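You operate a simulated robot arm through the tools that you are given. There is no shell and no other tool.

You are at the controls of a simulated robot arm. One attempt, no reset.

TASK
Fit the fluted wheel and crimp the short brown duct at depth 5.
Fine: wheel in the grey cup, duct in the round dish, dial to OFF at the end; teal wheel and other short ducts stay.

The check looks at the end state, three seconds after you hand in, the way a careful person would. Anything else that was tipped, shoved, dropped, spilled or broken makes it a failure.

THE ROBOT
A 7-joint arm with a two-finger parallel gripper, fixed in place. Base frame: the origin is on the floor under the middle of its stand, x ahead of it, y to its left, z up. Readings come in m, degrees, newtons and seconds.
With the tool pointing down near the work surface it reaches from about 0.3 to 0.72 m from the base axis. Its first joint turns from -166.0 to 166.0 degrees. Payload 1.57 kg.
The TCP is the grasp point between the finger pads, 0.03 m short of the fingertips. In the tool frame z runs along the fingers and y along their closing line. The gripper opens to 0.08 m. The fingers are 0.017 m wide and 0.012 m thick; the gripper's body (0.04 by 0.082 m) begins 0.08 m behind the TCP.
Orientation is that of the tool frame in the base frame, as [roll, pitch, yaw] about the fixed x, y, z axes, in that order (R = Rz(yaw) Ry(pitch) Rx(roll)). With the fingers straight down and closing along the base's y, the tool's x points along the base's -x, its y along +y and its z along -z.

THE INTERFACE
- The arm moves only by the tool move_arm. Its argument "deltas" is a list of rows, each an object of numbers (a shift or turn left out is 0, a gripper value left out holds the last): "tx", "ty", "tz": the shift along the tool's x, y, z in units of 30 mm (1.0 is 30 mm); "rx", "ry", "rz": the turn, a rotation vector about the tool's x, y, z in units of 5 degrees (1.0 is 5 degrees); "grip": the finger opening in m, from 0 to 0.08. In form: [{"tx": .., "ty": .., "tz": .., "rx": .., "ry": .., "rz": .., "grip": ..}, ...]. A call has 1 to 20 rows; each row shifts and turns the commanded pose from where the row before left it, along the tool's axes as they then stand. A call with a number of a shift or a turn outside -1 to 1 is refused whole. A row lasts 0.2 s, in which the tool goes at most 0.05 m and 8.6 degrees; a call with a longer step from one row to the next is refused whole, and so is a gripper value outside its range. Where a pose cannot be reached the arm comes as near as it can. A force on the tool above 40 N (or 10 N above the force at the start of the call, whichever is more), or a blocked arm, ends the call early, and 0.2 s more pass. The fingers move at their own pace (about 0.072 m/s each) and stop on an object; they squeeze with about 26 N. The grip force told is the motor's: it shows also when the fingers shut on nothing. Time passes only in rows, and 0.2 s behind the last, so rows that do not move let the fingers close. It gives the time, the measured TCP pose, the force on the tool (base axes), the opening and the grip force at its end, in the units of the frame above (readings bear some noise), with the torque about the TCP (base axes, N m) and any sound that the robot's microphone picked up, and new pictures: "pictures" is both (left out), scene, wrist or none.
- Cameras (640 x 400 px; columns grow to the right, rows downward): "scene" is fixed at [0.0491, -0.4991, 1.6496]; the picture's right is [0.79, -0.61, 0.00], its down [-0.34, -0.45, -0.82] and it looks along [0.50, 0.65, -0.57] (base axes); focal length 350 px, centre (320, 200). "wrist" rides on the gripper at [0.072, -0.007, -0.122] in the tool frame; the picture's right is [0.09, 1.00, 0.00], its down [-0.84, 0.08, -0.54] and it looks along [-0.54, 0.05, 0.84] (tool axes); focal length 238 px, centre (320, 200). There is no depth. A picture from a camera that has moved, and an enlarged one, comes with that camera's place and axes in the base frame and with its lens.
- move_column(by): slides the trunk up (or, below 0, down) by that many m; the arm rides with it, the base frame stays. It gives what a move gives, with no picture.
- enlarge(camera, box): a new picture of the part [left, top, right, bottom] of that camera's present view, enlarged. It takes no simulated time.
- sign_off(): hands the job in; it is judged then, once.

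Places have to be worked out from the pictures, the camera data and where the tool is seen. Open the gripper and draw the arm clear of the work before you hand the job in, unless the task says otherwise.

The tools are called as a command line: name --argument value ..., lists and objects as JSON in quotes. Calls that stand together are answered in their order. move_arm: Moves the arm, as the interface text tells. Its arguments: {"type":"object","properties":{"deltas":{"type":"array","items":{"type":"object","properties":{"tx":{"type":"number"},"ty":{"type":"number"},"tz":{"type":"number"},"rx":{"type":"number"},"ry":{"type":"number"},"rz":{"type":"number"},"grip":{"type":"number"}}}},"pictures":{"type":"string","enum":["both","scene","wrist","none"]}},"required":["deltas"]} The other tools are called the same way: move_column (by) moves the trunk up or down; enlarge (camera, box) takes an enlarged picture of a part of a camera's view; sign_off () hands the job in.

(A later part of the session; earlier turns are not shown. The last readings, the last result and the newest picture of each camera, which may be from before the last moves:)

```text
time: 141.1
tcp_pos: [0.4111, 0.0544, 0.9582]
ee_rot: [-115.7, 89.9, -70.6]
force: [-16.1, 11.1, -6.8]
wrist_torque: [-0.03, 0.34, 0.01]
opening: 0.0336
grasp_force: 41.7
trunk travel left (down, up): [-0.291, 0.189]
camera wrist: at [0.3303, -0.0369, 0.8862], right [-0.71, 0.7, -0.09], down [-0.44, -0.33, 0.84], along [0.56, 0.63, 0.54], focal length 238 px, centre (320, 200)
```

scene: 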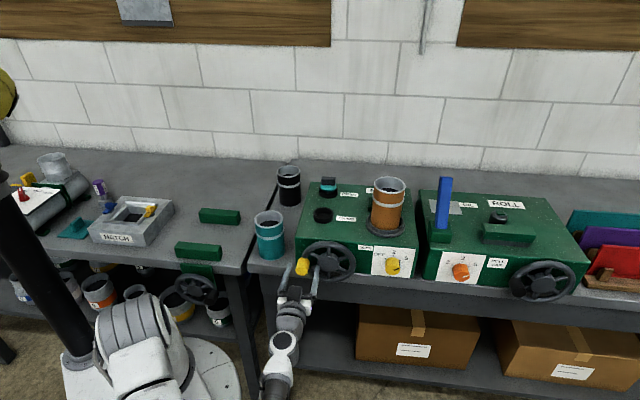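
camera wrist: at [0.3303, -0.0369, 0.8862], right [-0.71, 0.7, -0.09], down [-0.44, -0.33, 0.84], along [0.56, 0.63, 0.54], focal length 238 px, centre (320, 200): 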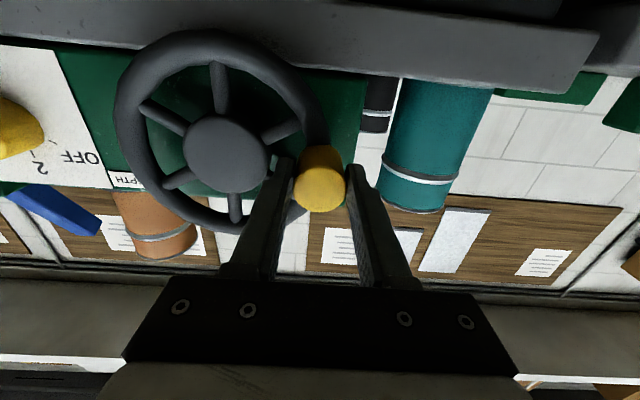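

The handle is held (33.6 mm). I first relieve the ~2 mm sideways offset, then turn clockwise by a first 18° to feel the resistance.

move_arm --deltas '[{"ty": 0.07}, {}, {"tx": -0.24, "ty": -0.013}, {"tx": -0.238, "ty": -0.038}, {"tx": -0.233, "ty": -0.062}, {}]' --pictures "wrist"

enlarge --camera "scene" --box '[270, 220, 370, 300]'

```text
time: 142.5
tcp_pos: [0.4127, 0.0528, 0.9799]
ee_rot: [98.4, 89.9, 143.5]
force: [-11.6, 4.3, -5.2]
wrist_torque: [-0.24, 0.8, 0.44]
opening: 0.0333
grasp_force: 41.4
trunk travel left (down, up): [-0.291, 0.189]
camera wrist: at [0.3317, -0.0384, 0.9082], right [-0.7, 0.7, -0.09], down [-0.44, -0.33, 0.84], along [0.56, 0.63, 0.54], focal length 238 px, centre (320, 200)
```

wrist: 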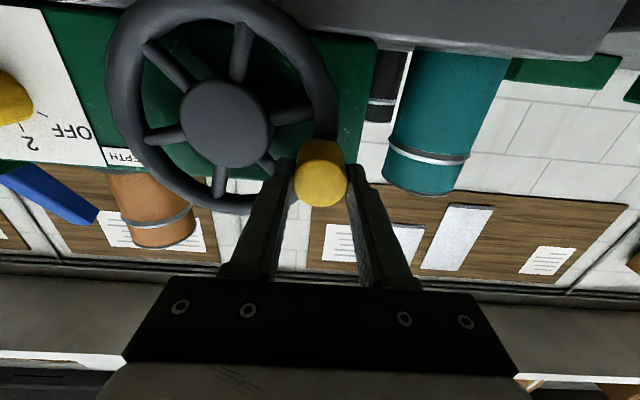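

```text
5.00 times, centred on (320, 260) of scene
camera zoom: at [0.0491, -0.4991, 1.6496], right [0.79, -0.61, 0.0], down [-0.34, -0.45, -0.82], along [0.5, 0.65, -0.57], focal length 1750 px, centre (320, -100)
```

zoom: 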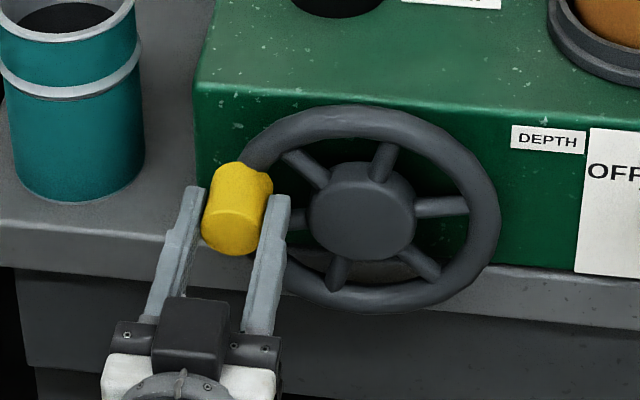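

The crank turns with the handle (about 18°) at low force. I continue clockwise along the circle to about 66°.

move_arm --deltas '[{"ty": -0.086, "tx": -0.225}, {"ty": -0.109, "tx": -0.2145}, {"ty": -0.131, "tx": -0.202}, {"ty": -0.1515, "tx": -0.187}, {"ty": -0.17, "tx": -0.17}, {"ty": -0.187, "tx": -0.1515}, {"ty": -0.202, "tx": -0.131}, {"ty": -0.2145, "tx": -0.109}, {}]' --pictures "none"

enlarge --camera "scene" --box '[270, 220, 370, 300]'

```text
time: 144.3
tcp_pos: [0.432, 0.0365, 1.0236]
ee_rot: [-15.6, 89.5, 30.3]
force: [-8.6, 0.4, 10.9]
wrist_torque: [0.32, -0.12, -0.46]
opening: 0.0338
grasp_force: 41.3
trunk travel left (down, up): [-0.291, 0.189]
stopped in row 8: the force on the tool passed its limit at 42 N (the readings are from after the stop); the commanded pose is now the measured one
```

```text
5.00 times, centred on (320, 260) of scene
camera zoom: at [0.0491, -0.4991, 1.6496], right [0.79, -0.61, 0.0], down [-0.34, -0.45, -0.82], along [0.5, 0.65, -0.57], focal length 1750 px, centre (320, -100)
```

zoom: 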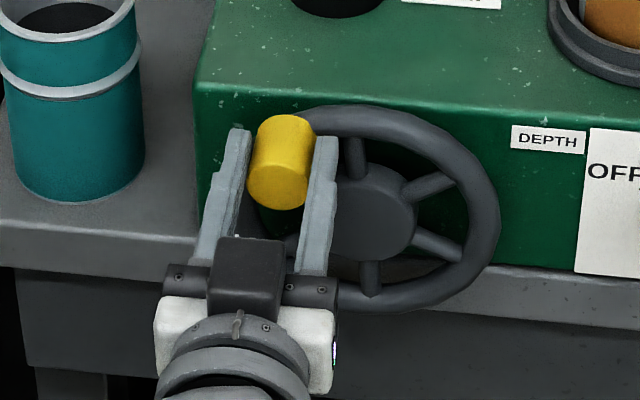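

The crank resists and the handle slid about 1 cm within the vertical pinch. I'll use a better grip: fingers closing along the direction of motion. I open in place and look to re-measure the handle.

move_arm --deltas '[{"grip": 0.05}, {"grip": 0.07}, {}, {}]' --pictures "wrist"

enlarge --camera "wrist" --box '[220, 80, 420, 240]'

enlarge --camera "scene" --box '[270, 220, 370, 300]'

```text
time: 145.3
tcp_pos: [0.433, 0.0338, 1.0223]
ee_rot: [-7.8, 89.8, 37.9]
force: [0.3, -0.2, -0.8]
wrist_torque: [-0.01, -0.01, 0.0]
opening: 0.0703
grasp_force: 0.1
trunk travel left (down, up): [-0.291, 0.189]
camera wrist: at [0.3539, -0.0581, 0.9498], right [-0.71, 0.7, -0.09], down [-0.44, -0.34, 0.83], along [0.55, 0.64, 0.54], focal length 238 px, centre (320, 200)
```

wrist: 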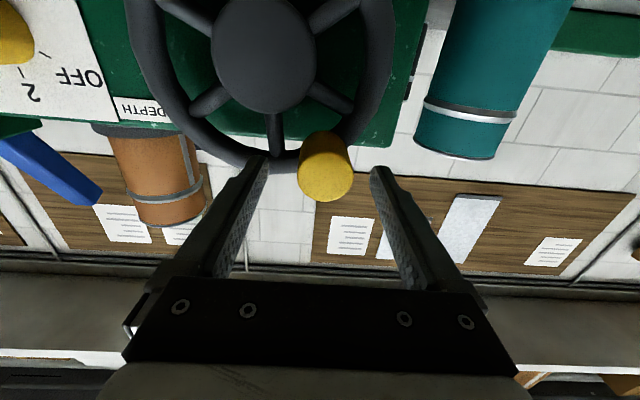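

```text
2.50 times, centred on (320, 160) of wrist
camera zoom: at [0.3539, -0.0581, 0.9498], right [-0.71, 0.7, -0.09], down [-0.44, -0.34, 0.83], along [0.55, 0.64, 0.54], focal length 596 px, centre (320, 300)
```

zoom: 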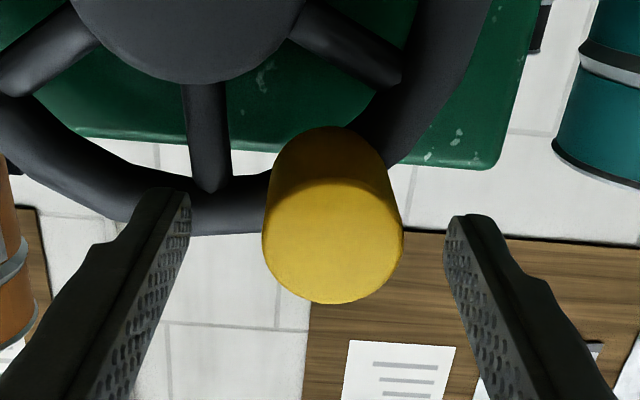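

```text
5.00 times, centred on (320, 260) of scene
camera zoom: at [0.0491, -0.4991, 1.6496], right [0.79, -0.61, 0.0], down [-0.34, -0.45, -0.82], along [0.5, 0.65, -0.57], focal length 1750 px, centre (320, -100)
```

zoom: 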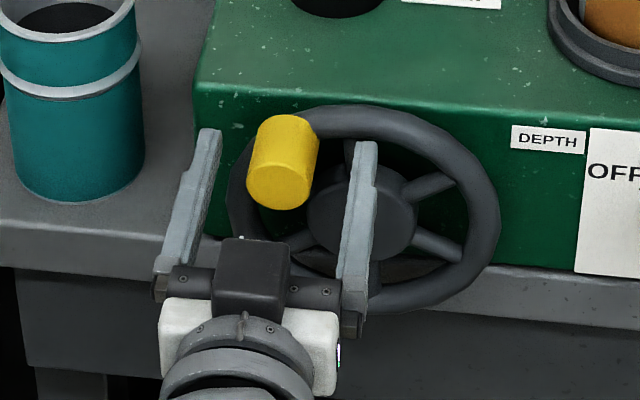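

The handle is about 8 mm below the TCP (now at ~55° of turn). I re-centre on it and roll the gripper -60° so the fingers close roughly along the direction of travel.

move_arm --deltas '[{"tx": 0.26, "ty": 0.05, "tz": -0.07}, {"rz": -1}, {"rz": -1}, {"rz": -1}, {"rz": -1}, {"rz": -1}, {"rz": -1}, {"rz": -1}, {"rz": -1}, {"rz": -1}, {"rz": -1}, {"rz": -1}, {"rz": -1}, {}]' --pictures "both"

enlarge --camera "scene" --box '[270, 220, 370, 300]'

```text
time: 148.3
tcp_pos: [0.431, 0.0337, 1.0145]
ee_rot: [-89.7, 29.9, -44.1]
force: [0.3, 0.4, 0.8]
wrist_torque: [0.03, -0.01, 0.01]
opening: 0.0699
grasp_force: 0.0
trunk travel left (down, up): [-0.291, 0.189]
camera wrist: at [0.394, -0.0999, 0.984], right [-0.3, 0.29, -0.91], down [-0.93, 0.14, 0.35], along [0.23, 0.94, 0.23], focal length 238 px, centre (320, 200)
```

scene: 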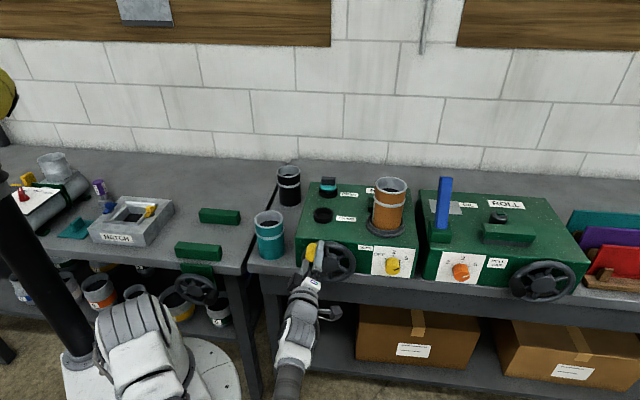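
wrist: 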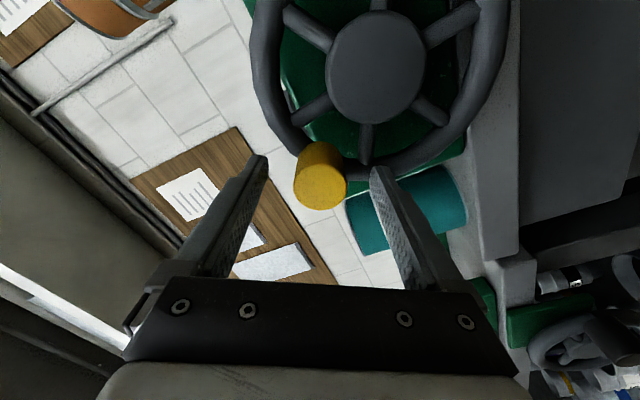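

```text
5.00 times, centred on (320, 260) of scene
camera zoom: at [0.0491, -0.4991, 1.6496], right [0.79, -0.61, 0.0], down [-0.34, -0.45, -0.82], along [0.5, 0.65, -0.57], focal length 1750 px, centre (320, -100)
```

zoom: 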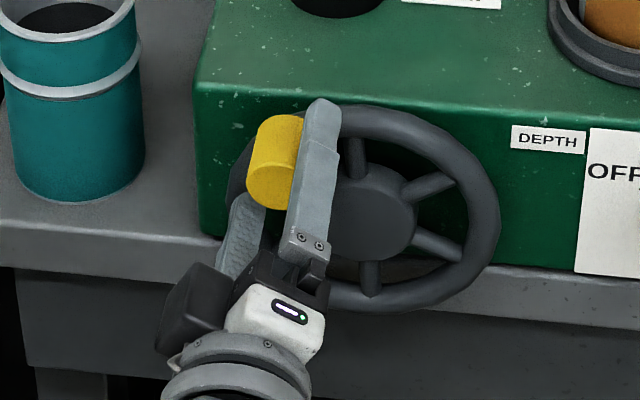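

The handle is centred between the fingers, which now close along the direction of travel. I close the grip.

move_arm --deltas '[{"grip": 0.04}, {"grip": 0.02}, {"grip": 0.0}, {}, {}, {}]' --pictures "none"

```text
time: 149.7
tcp_pos: [0.4323, 0.0331, 1.0136]
ee_rot: [-89.7, 30.1, -44.1]
force: [-0.3, 0.3, -1.4]
wrist_torque: [0.13, -0.12, -0.06]
opening: 0.0335
grasp_force: 41.6
trunk travel left (down, up): [-0.291, 0.189]
```

Grip is good with no side load. I turn 30° clockwise, rotating the gripper with the handle.

move_arm --deltas '[{"tx": 0.0926, "ty": -0.178, "rz": 1}, {"tx": 0.0926, "ty": -0.178, "rz": 1}, {"tx": 0.0926, "ty": -0.178, "rz": 1}, {"tx": 0.0926, "ty": -0.178, "rz": 1}, {"tx": 0.0926, "ty": -0.178, "rz": 1}, {"tx": 0.0926, "ty": -0.178, "rz": 1}, {}]' --pictures "wrist"

enlarge --camera "scene" --box '[270, 220, 370, 300]'

```text
time: 151.3
tcp_pos: [0.4543, 0.0097, 1.0264]
ee_rot: [-89.5, 60.1, -43.8]
force: [-0.7, 2.2, 1.0]
wrist_torque: [0.4, -0.15, -0.41]
opening: 0.0336
grasp_force: 42.3
trunk travel left (down, up): [-0.291, 0.189]
camera wrist: at [0.4001, -0.1063, 0.9671], right [-0.58, 0.57, -0.58], down [-0.73, -0.05, 0.68], along [0.36, 0.82, 0.45], focal length 238 px, centre (320, 200)
```

wrist: 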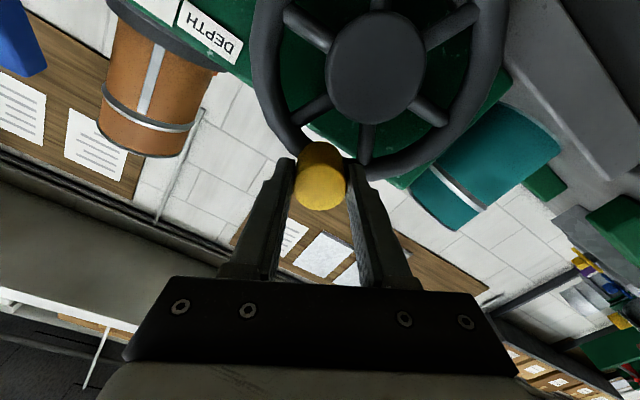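

```text
5.00 times, centred on (320, 260) of scene
camera zoom: at [0.0491, -0.4991, 1.6496], right [0.79, -0.61, 0.0], down [-0.34, -0.45, -0.82], along [0.5, 0.65, -0.57], focal length 1750 px, centre (320, -100)
```

zoom: 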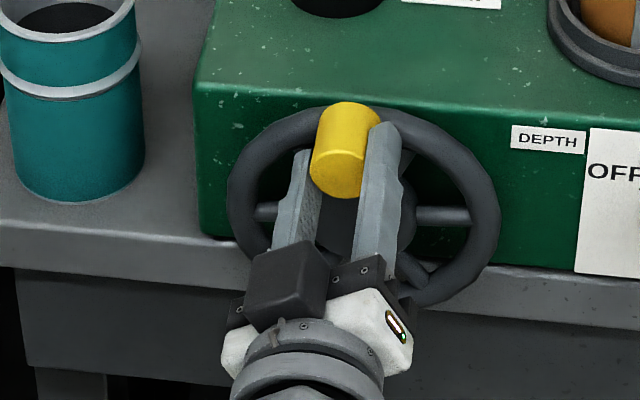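

The crank now turns easily (only ~2 N), and the duct's seam is coming into view, so the duct is being rotated. I continue another 60°.

move_arm --deltas '[{"tx": 0.0926, "ty": -0.178, "rz": 1}, {"tx": 0.0926, "ty": -0.178, "rz": 1}, {"tx": 0.0926, "ty": -0.178, "rz": 1}, {"tx": 0.0926, "ty": -0.178, "rz": 1}, {"tx": 0.0926, "ty": -0.178, "rz": 1}, {"tx": 0.0926, "ty": -0.178, "rz": 1}, {"tx": 0.0926, "ty": -0.178, "rz": 1}, {"tx": 0.0926, "ty": -0.178, "rz": 1}, {"tx": 0.0926, "ty": -0.178, "rz": 1}, {"tx": 0.0926, "ty": -0.178, "rz": 1}, {"tx": 0.0926, "ty": -0.178, "rz": 1}, {"tx": 0.0926, "ty": -0.178, "rz": 1}, {}]' --pictures "both"

enlarge --camera "scene" --box '[290, 160, 430, 290]'

```text
time: 154.1
tcp_pos: [0.4991, -0.0341, 0.9963]
ee_rot: [89.4, 60.0, 135.3]
force: [-19.2, -4.7, -6.5]
wrist_torque: [-0.06, 0.07, -0.94]
opening: 0.0335
grasp_force: 41.5
trunk travel left (down, up): [-0.291, 0.189]
camera wrist: at [0.3924, -0.0999, 0.9309], right [-0.65, 0.63, 0.42], down [-0.13, -0.64, 0.76], along [0.75, 0.44, 0.5], focal length 238 px, centre (320, 200)
```

scene: 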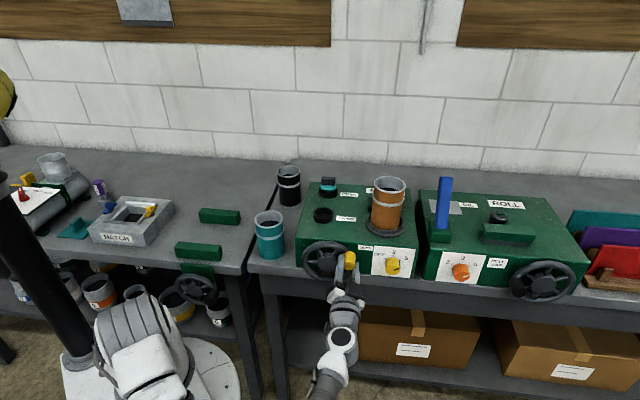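
wrist: 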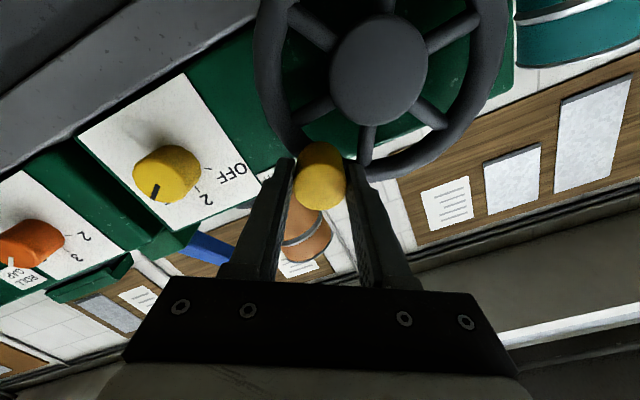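

```text
3.08 times, centred on (360, 225) of scene
camera zoom: at [0.0491, -0.4991, 1.6496], right [0.79, -0.61, 0.0], down [-0.34, -0.45, -0.82], along [0.5, 0.65, -0.57], focal length 1077 px, centre (197, 123)
```

zoom: 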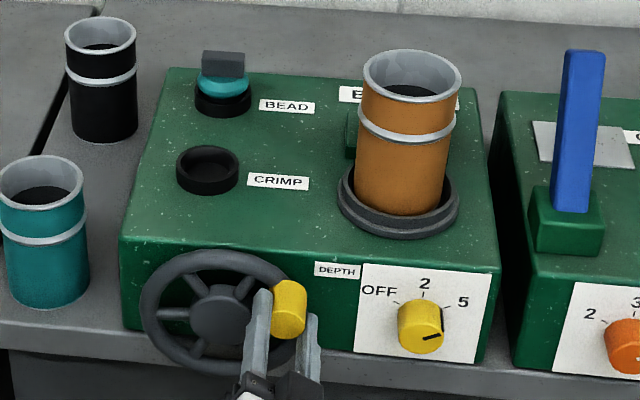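

Now about 145° around. A 17 N push-back along the axis suggests the fingertips brush the rim, so I ease back 2 mm and continue another 30°.

move_arm --deltas '[{"tz": -0.07}, {"tx": 0.0926, "ty": -0.178, "rz": 1}, {"tx": 0.0926, "ty": -0.178, "rz": 1}, {"tx": 0.0926, "ty": -0.178, "rz": 1}, {"tx": 0.0926, "ty": -0.178, "rz": 1}, {"tx": 0.0926, "ty": -0.178, "rz": 1}, {"tx": 0.0926, "ty": -0.178, "rz": 1}, {}]' --pictures "wrist"

enlarge --camera "scene" --box '[290, 160, 430, 290]'

```text
time: 155.9
tcp_pos: [0.5073, -0.0416, 0.9636]
ee_rot: [89.7, 29.9, 135.7]
force: [2.5, 14.3, 5.4]
wrist_torque: [-0.43, 0.91, -0.36]
opening: 0.0333
grasp_force: 41.3
trunk travel left (down, up): [-0.291, 0.189]
camera wrist: at [0.3795, -0.0882, 0.9212], right [-0.42, 0.4, 0.82], down [0.11, -0.87, 0.48], along [0.9, 0.29, 0.32], focal length 238 px, centre (320, 200)
```

wrist: 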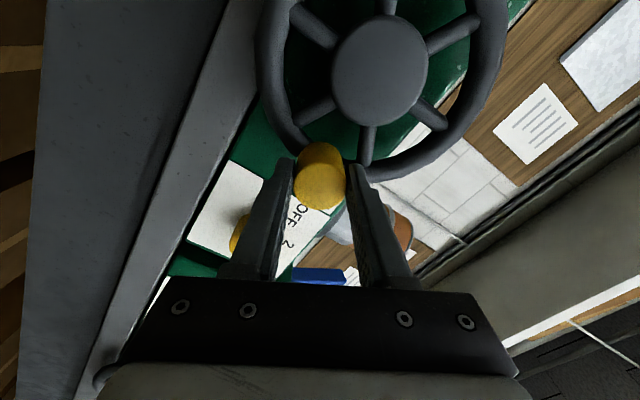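

```text
3.08 times, centred on (360, 225) of scene
camera zoom: at [0.0491, -0.4991, 1.6496], right [0.79, -0.61, 0.0], down [-0.34, -0.45, -0.82], along [0.5, 0.65, -0.57], focal length 1077 px, centre (197, 123)
```

zoom: 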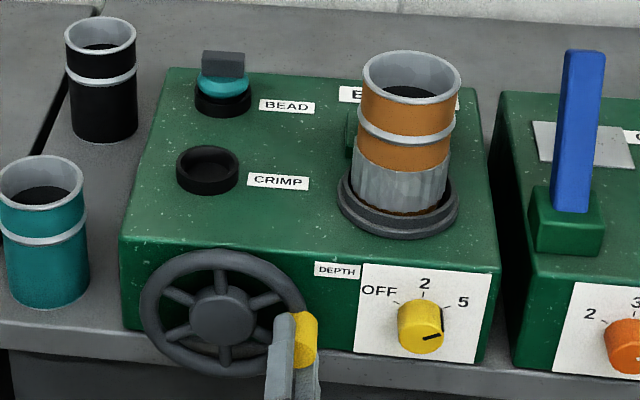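

The duct's lower end has turned into a fluted grey band: it is being crimped. I enlarge it to judge whether the crimp is complete.

enlarge --camera "scene" --box '[355, 165, 425, 245]'

enlarge --camera "wrist" --box '[230, 120, 470, 290]'

```text
5.00 times, centred on (390, 205) of scene
camera zoom: at [0.0491, -0.4991, 1.6496], right [0.79, -0.61, 0.0], down [-0.34, -0.45, -0.82], along [0.5, 0.65, -0.57], focal length 1750 px, centre (-30, 175)
```

zoom: 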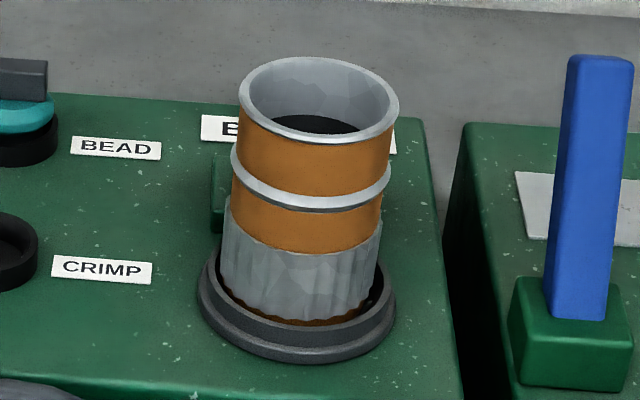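

```text
2.35 times, centred on (350, 205) of wrist
camera zoom: at [0.3795, -0.0882, 0.9212], right [-0.42, 0.4, 0.82], down [0.11, -0.87, 0.48], along [0.9, 0.29, 0.32], focal length 561 px, centre (249, 188)
```

zoom: 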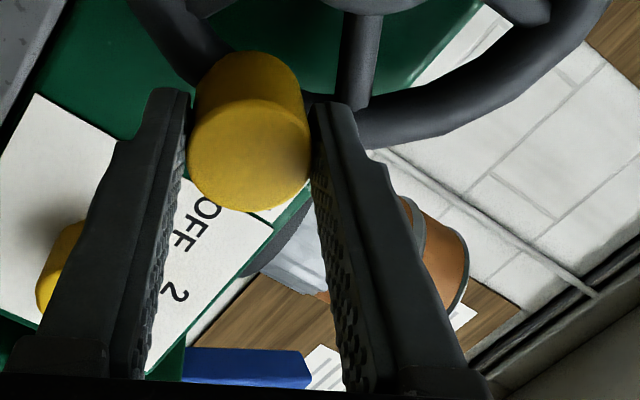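

The flutes go all round the visible lower end, so the crimp happened (the duct made a full turn on the dish). I release the handle, back straight away, and head for the dial to return it to OFF.

move_arm --deltas '[{"grip": 0.05}, {"grip": 0.065}, {}, {"tz": -0.4}, {"tz": -0.7}, {"tz": -0.9}, {"tz": -0.9}, {"tz": -0.9}, {"rx": 0.07, "ry": -0.12}, {}]' --pictures "both"

enlarge --camera "scene" --box '[290, 160, 430, 290]'

```text
time: 158.1
tcp_pos: [0.4273, -0.1248, 0.9642]
ee_rot: [89.7, 29.9, 134.9]
force: [0.7, 0.0, -0.7]
wrist_torque: [0.0, -0.01, -0.02]
opening: 0.065
grasp_force: 0.0
trunk travel left (down, up): [-0.291, 0.189]
camera wrist: at [0.3002, -0.1692, 0.9215], right [-0.41, 0.41, 0.82], down [0.1, -0.87, 0.48], along [0.91, 0.28, 0.32], focal length 238 px, centre (320, 200)
```

scene: 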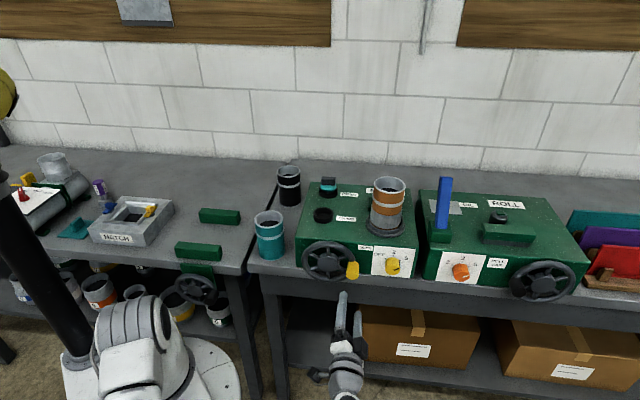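
wrist: 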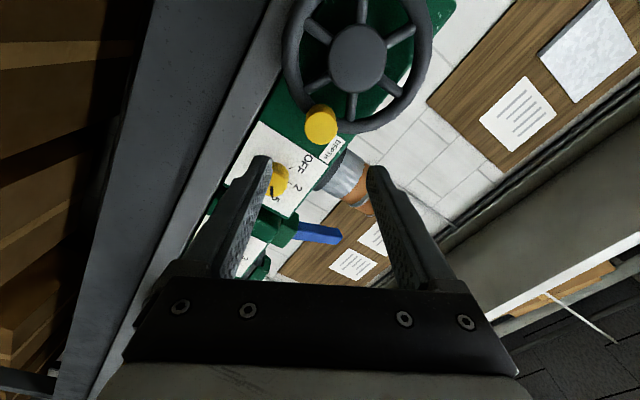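

```text
3.08 times, centred on (360, 225) of scene
camera zoom: at [0.0491, -0.4991, 1.6496], right [0.79, -0.61, 0.0], down [-0.34, -0.45, -0.82], along [0.5, 0.65, -0.57], focal length 1077 px, centre (197, 123)
```

zoom: 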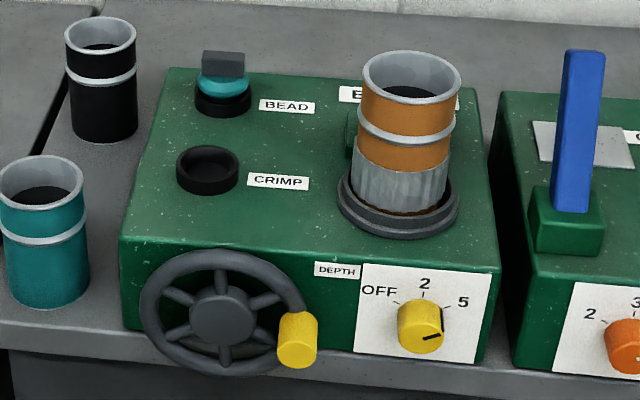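

The crimp stays and the dial reads 5. I move sideways to the dial's axis, keeping clear in front.

move_arm --deltas '[{"tx": -0.7275, "ty": -0.475}, {"tx": -0.7275, "ty": -0.475}, {"tx": -0.7275, "ty": -0.475}, {"tx": -0.7275, "ty": -0.475}, {}, {"tz": 0.8}, {"tz": 0.8}, {"tz": 0.8}, {}]' --pictures "both"

enlarge --camera "wrist" --box '[220, 60, 420, 220]'

```text
time: 160.1
tcp_pos: [0.5517, -0.1457, 0.9573]
ee_rot: [89.7, 30.0, 134.8]
force: [-0.7, 0.5, -0.6]
wrist_torque: [-0.05, 0.0, -0.03]
opening: 0.065
grasp_force: 0.0
trunk travel left (down, up): [-0.291, 0.189]
camera wrist: at [0.424, -0.1908, 0.9158], right [-0.41, 0.41, 0.82], down [0.1, -0.87, 0.48], along [0.91, 0.28, 0.32], focal length 238 px, centre (320, 200)
```

scene: 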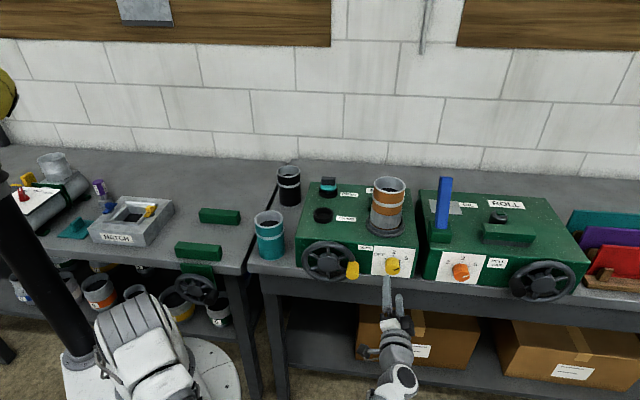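
wrist: 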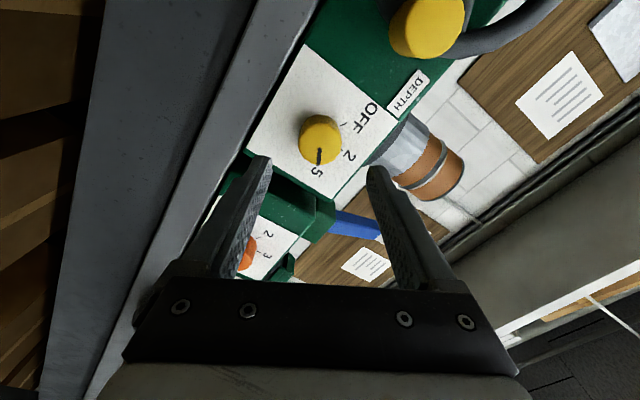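

```text
2.50 times, centred on (320, 140) of wrist
camera zoom: at [0.424, -0.1908, 0.9158], right [-0.41, 0.41, 0.82], down [0.1, -0.87, 0.48], along [0.91, 0.28, 0.32], focal length 596 px, centre (320, 350)
```

zoom: 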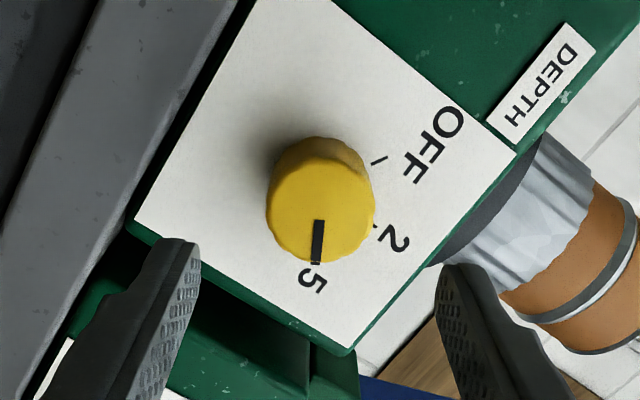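

Knob centred on the tool axis. I advance onto it and close.

move_arm --deltas '[{"tz": 0.5}, {"tz": 0.5}, {"tz": 0.5}, {"tz": 0.5}, {"tz": 0.4}, {"tz": 0.15}, {}, {"grip": 0.045}, {"grip": 0.02}, {"grip": 0.0}, {}, {}, {}]' --pictures "wrist"

enlarge --camera "scene" --box '[350, 230, 450, 310]'

```text
time: 162.9
tcp_pos: [0.6063, -0.0913, 0.9592]
ee_rot: [89.7, 30.0, 134.9]
force: [2.6, 0.7, -1.9]
wrist_torque: [0.01, 0.0, -0.12]
opening: 0.039
grasp_force: 44.3
trunk travel left (down, up): [-0.291, 0.189]
camera wrist: at [0.4774, -0.1372, 0.9165], right [-0.41, 0.41, 0.82], down [0.1, -0.87, 0.48], along [0.91, 0.28, 0.32], focal length 238 px, centre (320, 200)
```

wrist: 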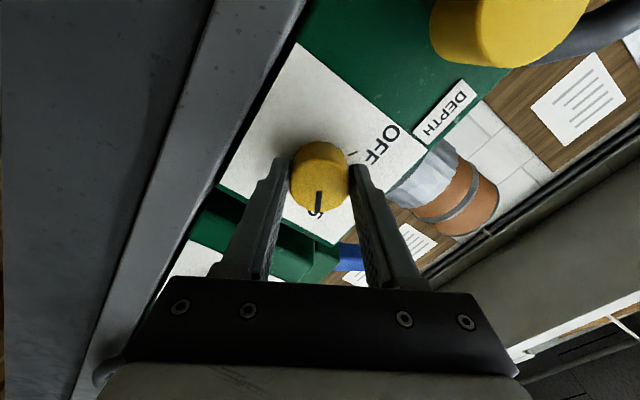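

```text
5.00 times, centred on (400, 270) of scene
camera zoom: at [0.0491, -0.4991, 1.6496], right [0.79, -0.61, 0.0], down [-0.34, -0.45, -0.82], along [0.5, 0.65, -0.57], focal length 1750 px, centre (-80, -150)
```

zoom: 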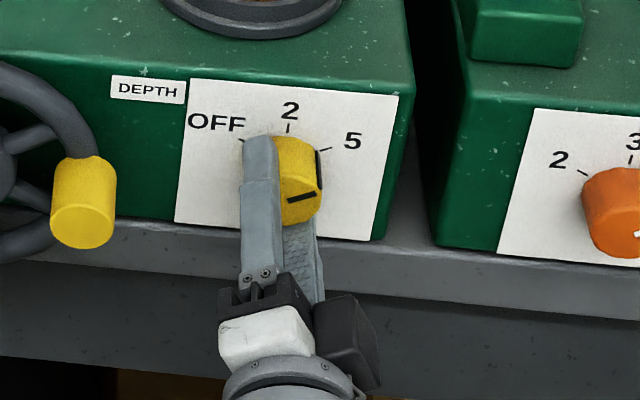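

Gripped with almost no side load. I turn counter-clockwise by the first 60°.

move_arm --deltas '[{"rz": -1}, {"rz": -1}, {"rz": -1}, {"rz": -1}, {"rz": -1}, {"rz": -1}, {"rz": -1}, {"rz": -1}, {"rz": -1}, {"rz": -1}, {"rz": -1}, {"rz": -1}, {}]' --pictures "none"

enlarge --camera "scene" --box '[350, 230, 450, 310]'

```text
time: 165.7
tcp_pos: [0.6071, -0.0938, 0.9565]
ee_rot: [-13.8, 89.7, 31.1]
force: [7.9, -4.0, -4.8]
wrist_torque: [-0.12, 0.18, -0.32]
opening: 0.0391
grasp_force: 44.5
trunk travel left (down, up): [-0.291, 0.189]
```

```text
5.00 times, centred on (400, 270) of scene
camera zoom: at [0.0491, -0.4991, 1.6496], right [0.79, -0.61, 0.0], down [-0.34, -0.45, -0.82], along [0.5, 0.65, -0.57], focal length 1750 px, centre (-80, -150)
```

zoom: 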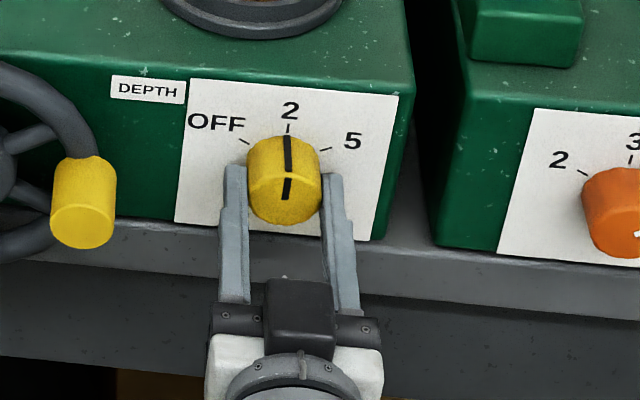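

The pointer is at 2 now. I continue the remaining 60° to OFF.

move_arm --deltas '[{"rz": -1}, {"rz": -1}, {"rz": -1}, {"rz": -1}, {"rz": -1}, {"rz": -1}, {"rz": -1}, {"rz": -1}, {"rz": -1}, {"rz": -1}, {"rz": -1}, {"rz": -1}, {}]' --pictures "wrist"

enlarge --camera "scene" --box '[350, 230, 450, 310]'

enlarge --camera "wrist" --box '[220, 60, 420, 220]'

```text
time: 168.5
tcp_pos: [0.6076, -0.0947, 0.9592]
ee_rot: [-89.6, 30.0, -45.1]
force: [23.2, -12.9, 10.5]
wrist_torque: [0.3, -0.11, -0.45]
opening: 0.0393
grasp_force: 44.2
trunk travel left (down, up): [-0.291, 0.189]
camera wrist: at [0.5672, -0.2277, 0.9279], right [-0.29, 0.3, -0.91], down [-0.92, 0.16, 0.35], along [0.25, 0.94, 0.23], focal length 238 px, centre (320, 200)
```

wrist: 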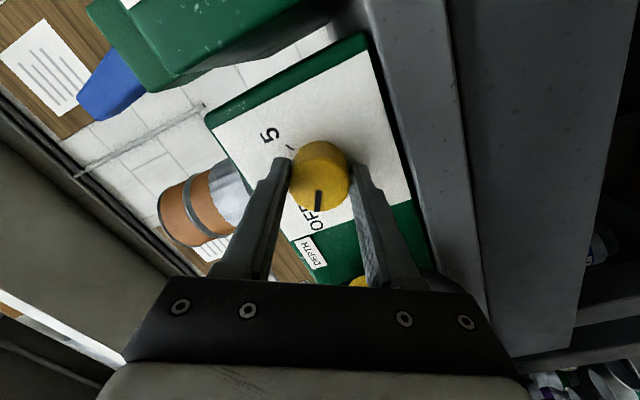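

```text
5.00 times, centred on (400, 270) of scene
camera zoom: at [0.0491, -0.4991, 1.6496], right [0.79, -0.61, 0.0], down [-0.34, -0.45, -0.82], along [0.5, 0.65, -0.57], focal length 1750 px, centre (-80, -150)
```

zoom: 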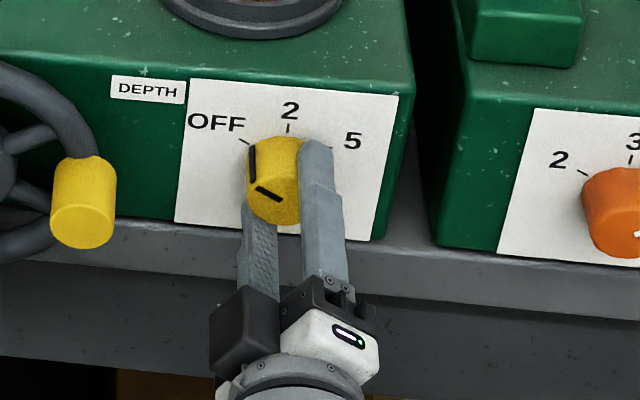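

```text
2.50 times, centred on (320, 140) of wrist
camera zoom: at [0.5672, -0.2277, 0.9279], right [-0.29, 0.3, -0.91], down [-0.92, 0.16, 0.35], along [0.25, 0.94, 0.23], focal length 596 px, centre (320, 350)
```

zoom: 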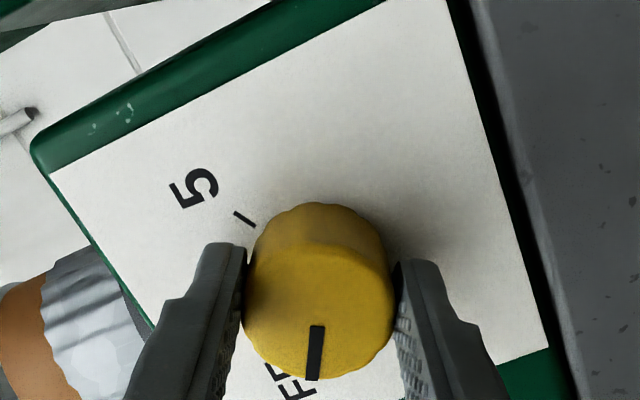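

The pointer is back at OFF, identical to the starting picture. I open and back straight off.

move_arm --deltas '[{"grip": 0.05}, {"grip": 0.065}, {}, {"tz": -0.3}, {"tz": -0.6}, {"tz": -0.9}, {"tz": -0.9}, {"tz": -0.9}, {"tz": -0.9}, {}]' --pictures "both"

enlarge --camera "scene" --box '[290, 160, 430, 290]'

enlarge --camera "wrist" --box '[200, 40, 400, 220]'

```text
time: 170.7
tcp_pos: [0.5097, -0.1869, 0.957]
ee_rot: [-89.6, 30.0, -44.8]
force: [-0.8, -0.7, 0.9]
wrist_torque: [-0.02, 0.01, 0.02]
opening: 0.0647
grasp_force: 0.1
trunk travel left (down, up): [-0.291, 0.189]
camera wrist: at [0.4699, -0.3212, 0.9261], right [-0.29, 0.3, -0.91], down [-0.92, 0.15, 0.35], along [0.24, 0.94, 0.23], focal length 238 px, centre (320, 200)
```

scene: 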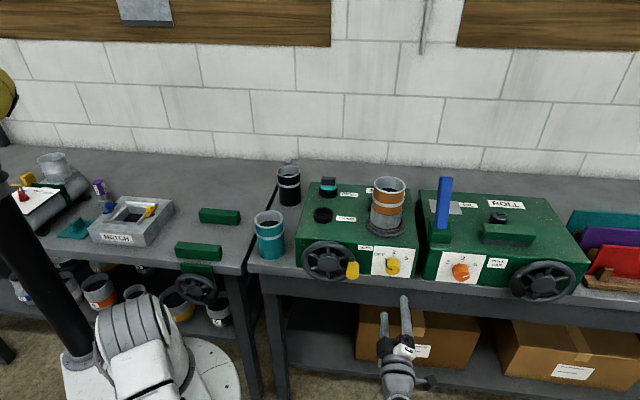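
wrist: 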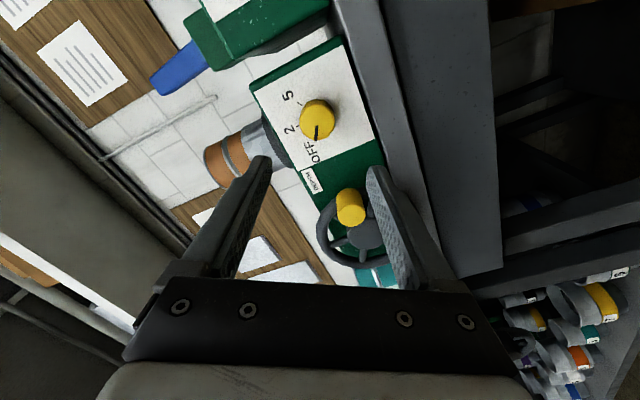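

```text
3.08 times, centred on (360, 225) of scene
camera zoom: at [0.0491, -0.4991, 1.6496], right [0.79, -0.61, 0.0], down [-0.34, -0.45, -0.82], along [0.5, 0.65, -0.57], focal length 1077 px, centre (197, 123)
```

zoom: 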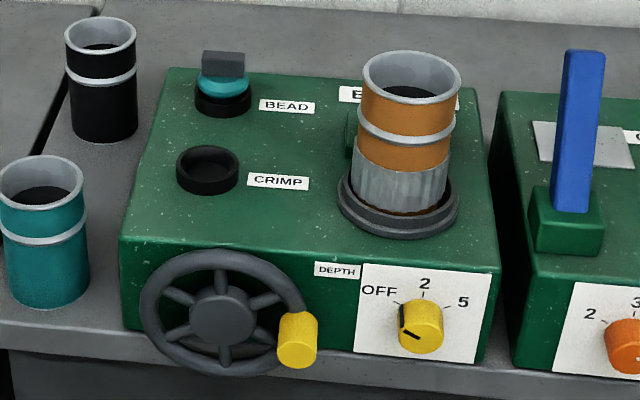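

```text
2.22 times, centred on (300, 130) of wrist
camera zoom: at [0.4699, -0.3212, 0.9261], right [-0.29, 0.3, -0.91], down [-0.92, 0.15, 0.35], along [0.24, 0.94, 0.23], focal length 530 px, centre (364, 356)
```

zoom: 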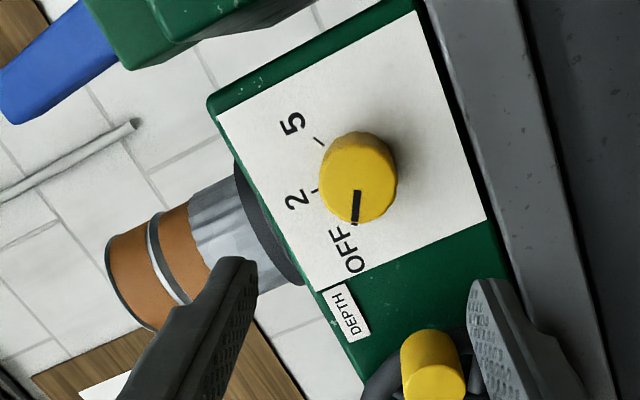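

Dial at OFF, duct crimped in the dish, teal and black ducts and the teal wheel untouched. I still want to verify the fluted wheel behind the duct, so I return to neutral roll and raise the trunk to get the camera above.

move_arm --deltas '[{"tz": -0.6, "rz": 1}, {"rz": 1}, {"rz": 1}, {"rz": 1}, {"rz": 1}, {"rz": 1}, {"rz": 1}, {"rz": 1}, {"rz": 1}, {"rz": 1}, {"rz": 1}, {"rz": 1}, {}]' --pictures "none"

move_column --by 0.189

move_arm --deltas '[{"tx": -0.7}, {"tx": -0.8}, {"tx": -0.8}, {"tx": -0.8}, {}]' --pictures "scene"

```text
time: 173.5
tcp_pos: [0.4967, -0.2015, 0.958]
ee_rot: [9.6, 89.6, 54.7]
force: [-1.0, 0.4, 0.2]
wrist_torque: [0.01, 0.0, -0.01]
opening: 0.065
grasp_force: 0.1
trunk travel left (down, up): [-0.291, 0.189]
```

```text
time: 175.5
tcp_pos: [0.4992, -0.2015, 1.1467]
ee_rot: [-6.1, 89.7, 39.0]
force: [-0.3, 0.3, 0.5]
wrist_torque: [0.01, -0.02, -0.03]
opening: 0.0651
grasp_force: 0.0
trunk travel left (down, up): [-0.48, 0.0]
```

```text
time: 176.7
tcp_pos: [0.4979, -0.2003, 1.2387]
ee_rot: [-4.2, 89.7, 40.9]
force: [-0.4, 0.5, 0.0]
wrist_torque: [0.0, 0.01, 0.03]
opening: 0.065
grasp_force: 0.2
trunk travel left (down, up): [-0.48, 0.0]
```

scene: 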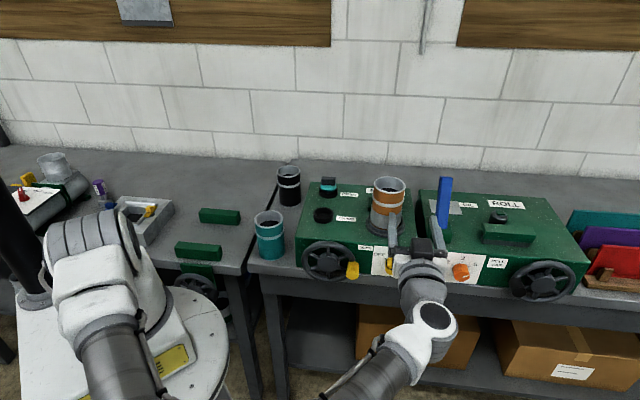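

All free. I tilt the tool back downward by 45° first and check the posture.

move_arm --deltas '[{"ry": 1}, {"ry": 1}, {"ry": 1}, {"ry": 1}, {"ry": 1}, {"ry": 1}, {"ry": 1}, {"ry": 1}, {"ry": 1}, {}]' --pictures "both"

```text
time: 178.9
tcp_pos: [0.4976, -0.1998, 1.2395]
ee_rot: [-179.9, 45.2, -134.9]
force: [-0.1, 0.5, 0.5]
wrist_torque: [0.03, -0.01, -0.04]
opening: 0.065
grasp_force: 0.0
trunk travel left (down, up): [-0.48, 0.0]
camera wrist: at [0.4057, -0.3027, 1.2744], right [-0.75, 0.66, -0.07], down [0.09, 0.2, 0.98], along [0.65, 0.73, -0.21], focal length 238 px, centre (320, 200)
```

scene: 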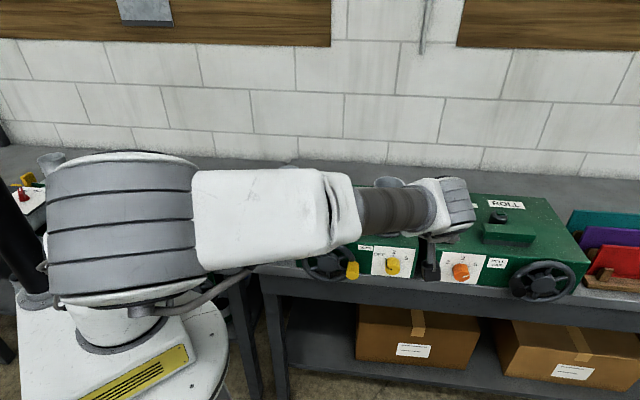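
wrist: 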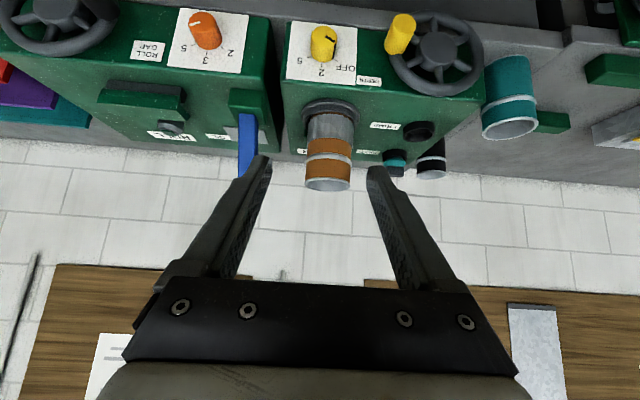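

The elbow is back up and the machine looks right. I finish turning the tool downward and swing the camera to look from the left side, behind the duct.

move_arm --deltas '[{"ry": 1}, {"ry": 1}, {"ry": 1}, {"ry": 1}, {"ry": 1}, {"ry": 1}, {"ry": 1}, {"ry": 1}, {"ry": 1}, {"tz": -0.8}, {}]' --pictures "none"

move_arm --deltas '[{"rz": 1}, {"rz": 1}, {"rz": 1}, {"rz": 1}, {"rz": 1}, {"rz": 1}, {"rz": 1}, {"rz": 1}, {"rz": 1}, {"rz": 1}, {"rz": 1}, {"rz": 1}, {"rz": 1}, {"rz": 1}, {"rz": 1}, {"rz": 1}, {"rz": 1}, {"rz": 1}, {}]' --pictures "scene"

```text
time: 181.3
tcp_pos: [0.4975, -0.2005, 1.2619]
ee_rot: [-179.9, 0.3, -135.1]
force: [-1.0, 0.1, -0.2]
wrist_torque: [0.0, -0.01, 0.03]
opening: 0.0652
grasp_force: 0.1
trunk travel left (down, up): [-0.48, 0.0]
```

```text
time: 185.3
tcp_pos: [0.4982, -0.2013, 1.2635]
ee_rot: [179.7, -0.1, 135.0]
force: [-0.8, 0.9, -0.4]
wrist_torque: [0.0, 0.03, -0.02]
opening: 0.0649
grasp_force: 0.0
trunk travel left (down, up): [-0.48, 0.0]
```

scene: 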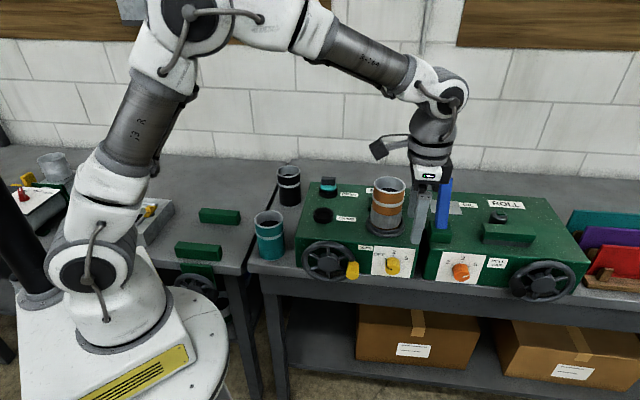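

Posture is normal again. I move left and back, over the machine's left half at z≈1.26, to view the wheel.

move_arm --deltas '[{"tx": 0.9}, {"tx": 0.9}, {"tx": 0.9}, {"tx": 0.9, "ty": 0.4}, {"tx": 0.8, "ty": 0.8}, {"tx": 0.8, "ty": 0.9}, {"tx": 0.7, "ty": 0.9}, {"tx": 0.6, "ty": 0.9}, {"ty": 0.9}, {"ty": 0.9}, {"ty": 0.9}, {"ty": 0.9}, {"ty": 0.9}, {"ty": 0.9}, {"ty": 0.9}, {"ty": 0.8}, {}]' --pictures "both"

enlarge --camera "wrist" --box '[200, 100, 440, 290]'

```text
time: 188.9
tcp_pos: [0.5939, 0.172, 1.2641]
ee_rot: [179.6, -0.1, 135.0]
force: [-0.1, -0.6, -0.4]
wrist_torque: [0.0, 0.01, 0.02]
opening: 0.0651
grasp_force: 0.0
trunk travel left (down, up): [-0.48, 0.0]
camera wrist: at [0.5371, 0.2163, 1.3873], right [0.64, 0.77, 0.0], down [0.64, -0.54, 0.54], along [0.42, -0.34, -0.84], focal length 238 px, centre (320, 200)
```

scene: 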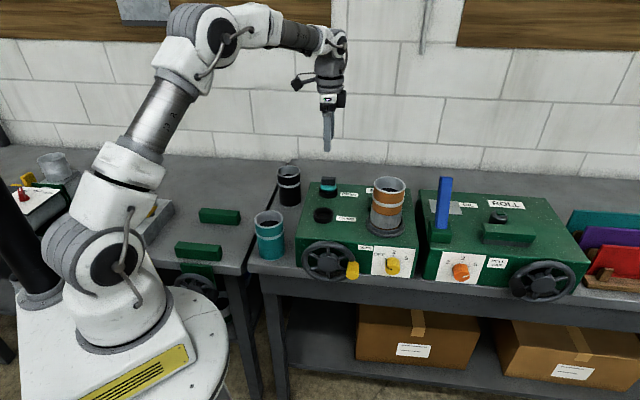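
wrist: 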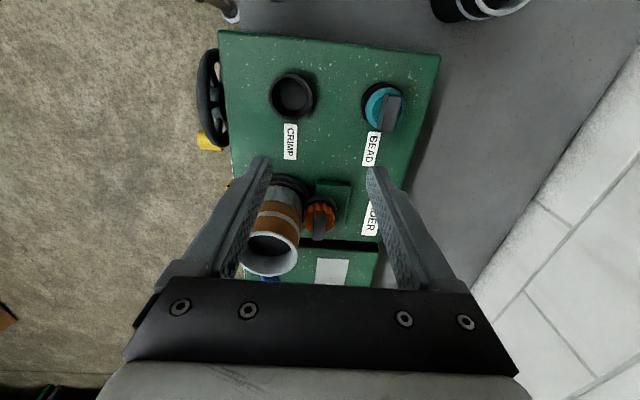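

```text
2.11 times, centred on (320, 195) of wrist
camera zoom: at [0.5371, 0.2163, 1.3873], right [0.64, 0.77, 0.0], down [0.64, -0.54, 0.54], along [0.42, -0.34, -0.84], focal length 502 px, centre (320, 210)
```

zoom: 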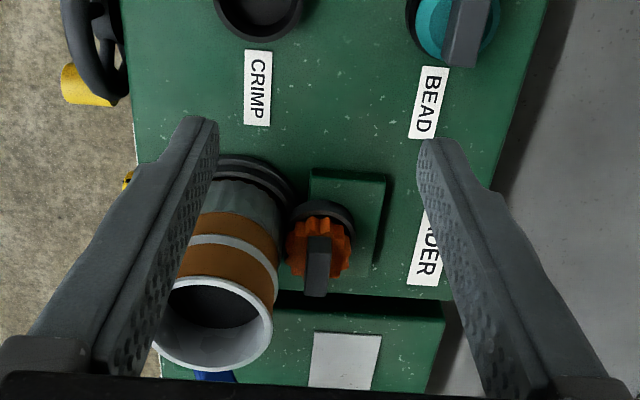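

The fluted wheel sits in the grey cup beside the crimped duct. I enlarge once more to confirm the wheel sits level and the crimp also shows on this side.

enlarge --camera "wrist" --box '[255, 165, 355, 245]'

enlarge --camera "scene" --box '[355, 165, 425, 245]'

```text
5.00 times, centred on (305, 205) of wrist
camera zoom: at [0.5371, 0.2163, 1.3873], right [0.64, 0.77, 0.0], down [0.64, -0.54, 0.54], along [0.42, -0.34, -0.84], focal length 1192 px, centre (395, 175)
```

zoom: 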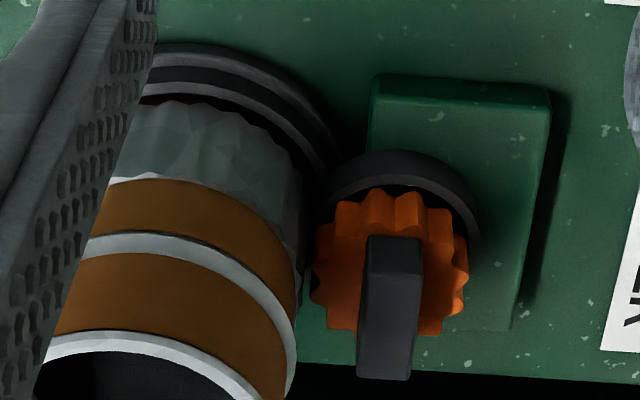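

```text
5.00 times, centred on (390, 205) of scene
camera zoom: at [0.0491, -0.4991, 1.6496], right [0.79, -0.61, 0.0], down [-0.34, -0.45, -0.82], along [0.5, 0.65, -0.57], focal length 1750 px, centre (-30, 175)
```

zoom: 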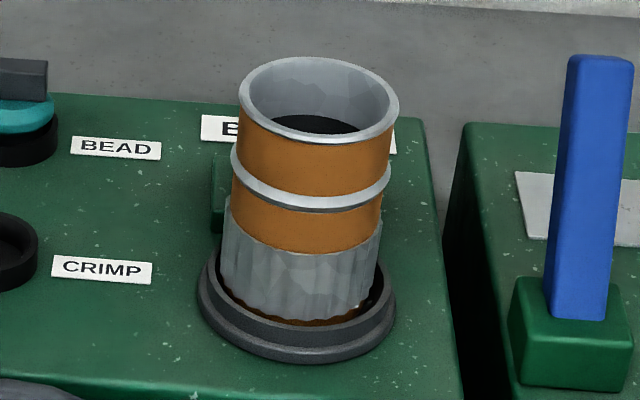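

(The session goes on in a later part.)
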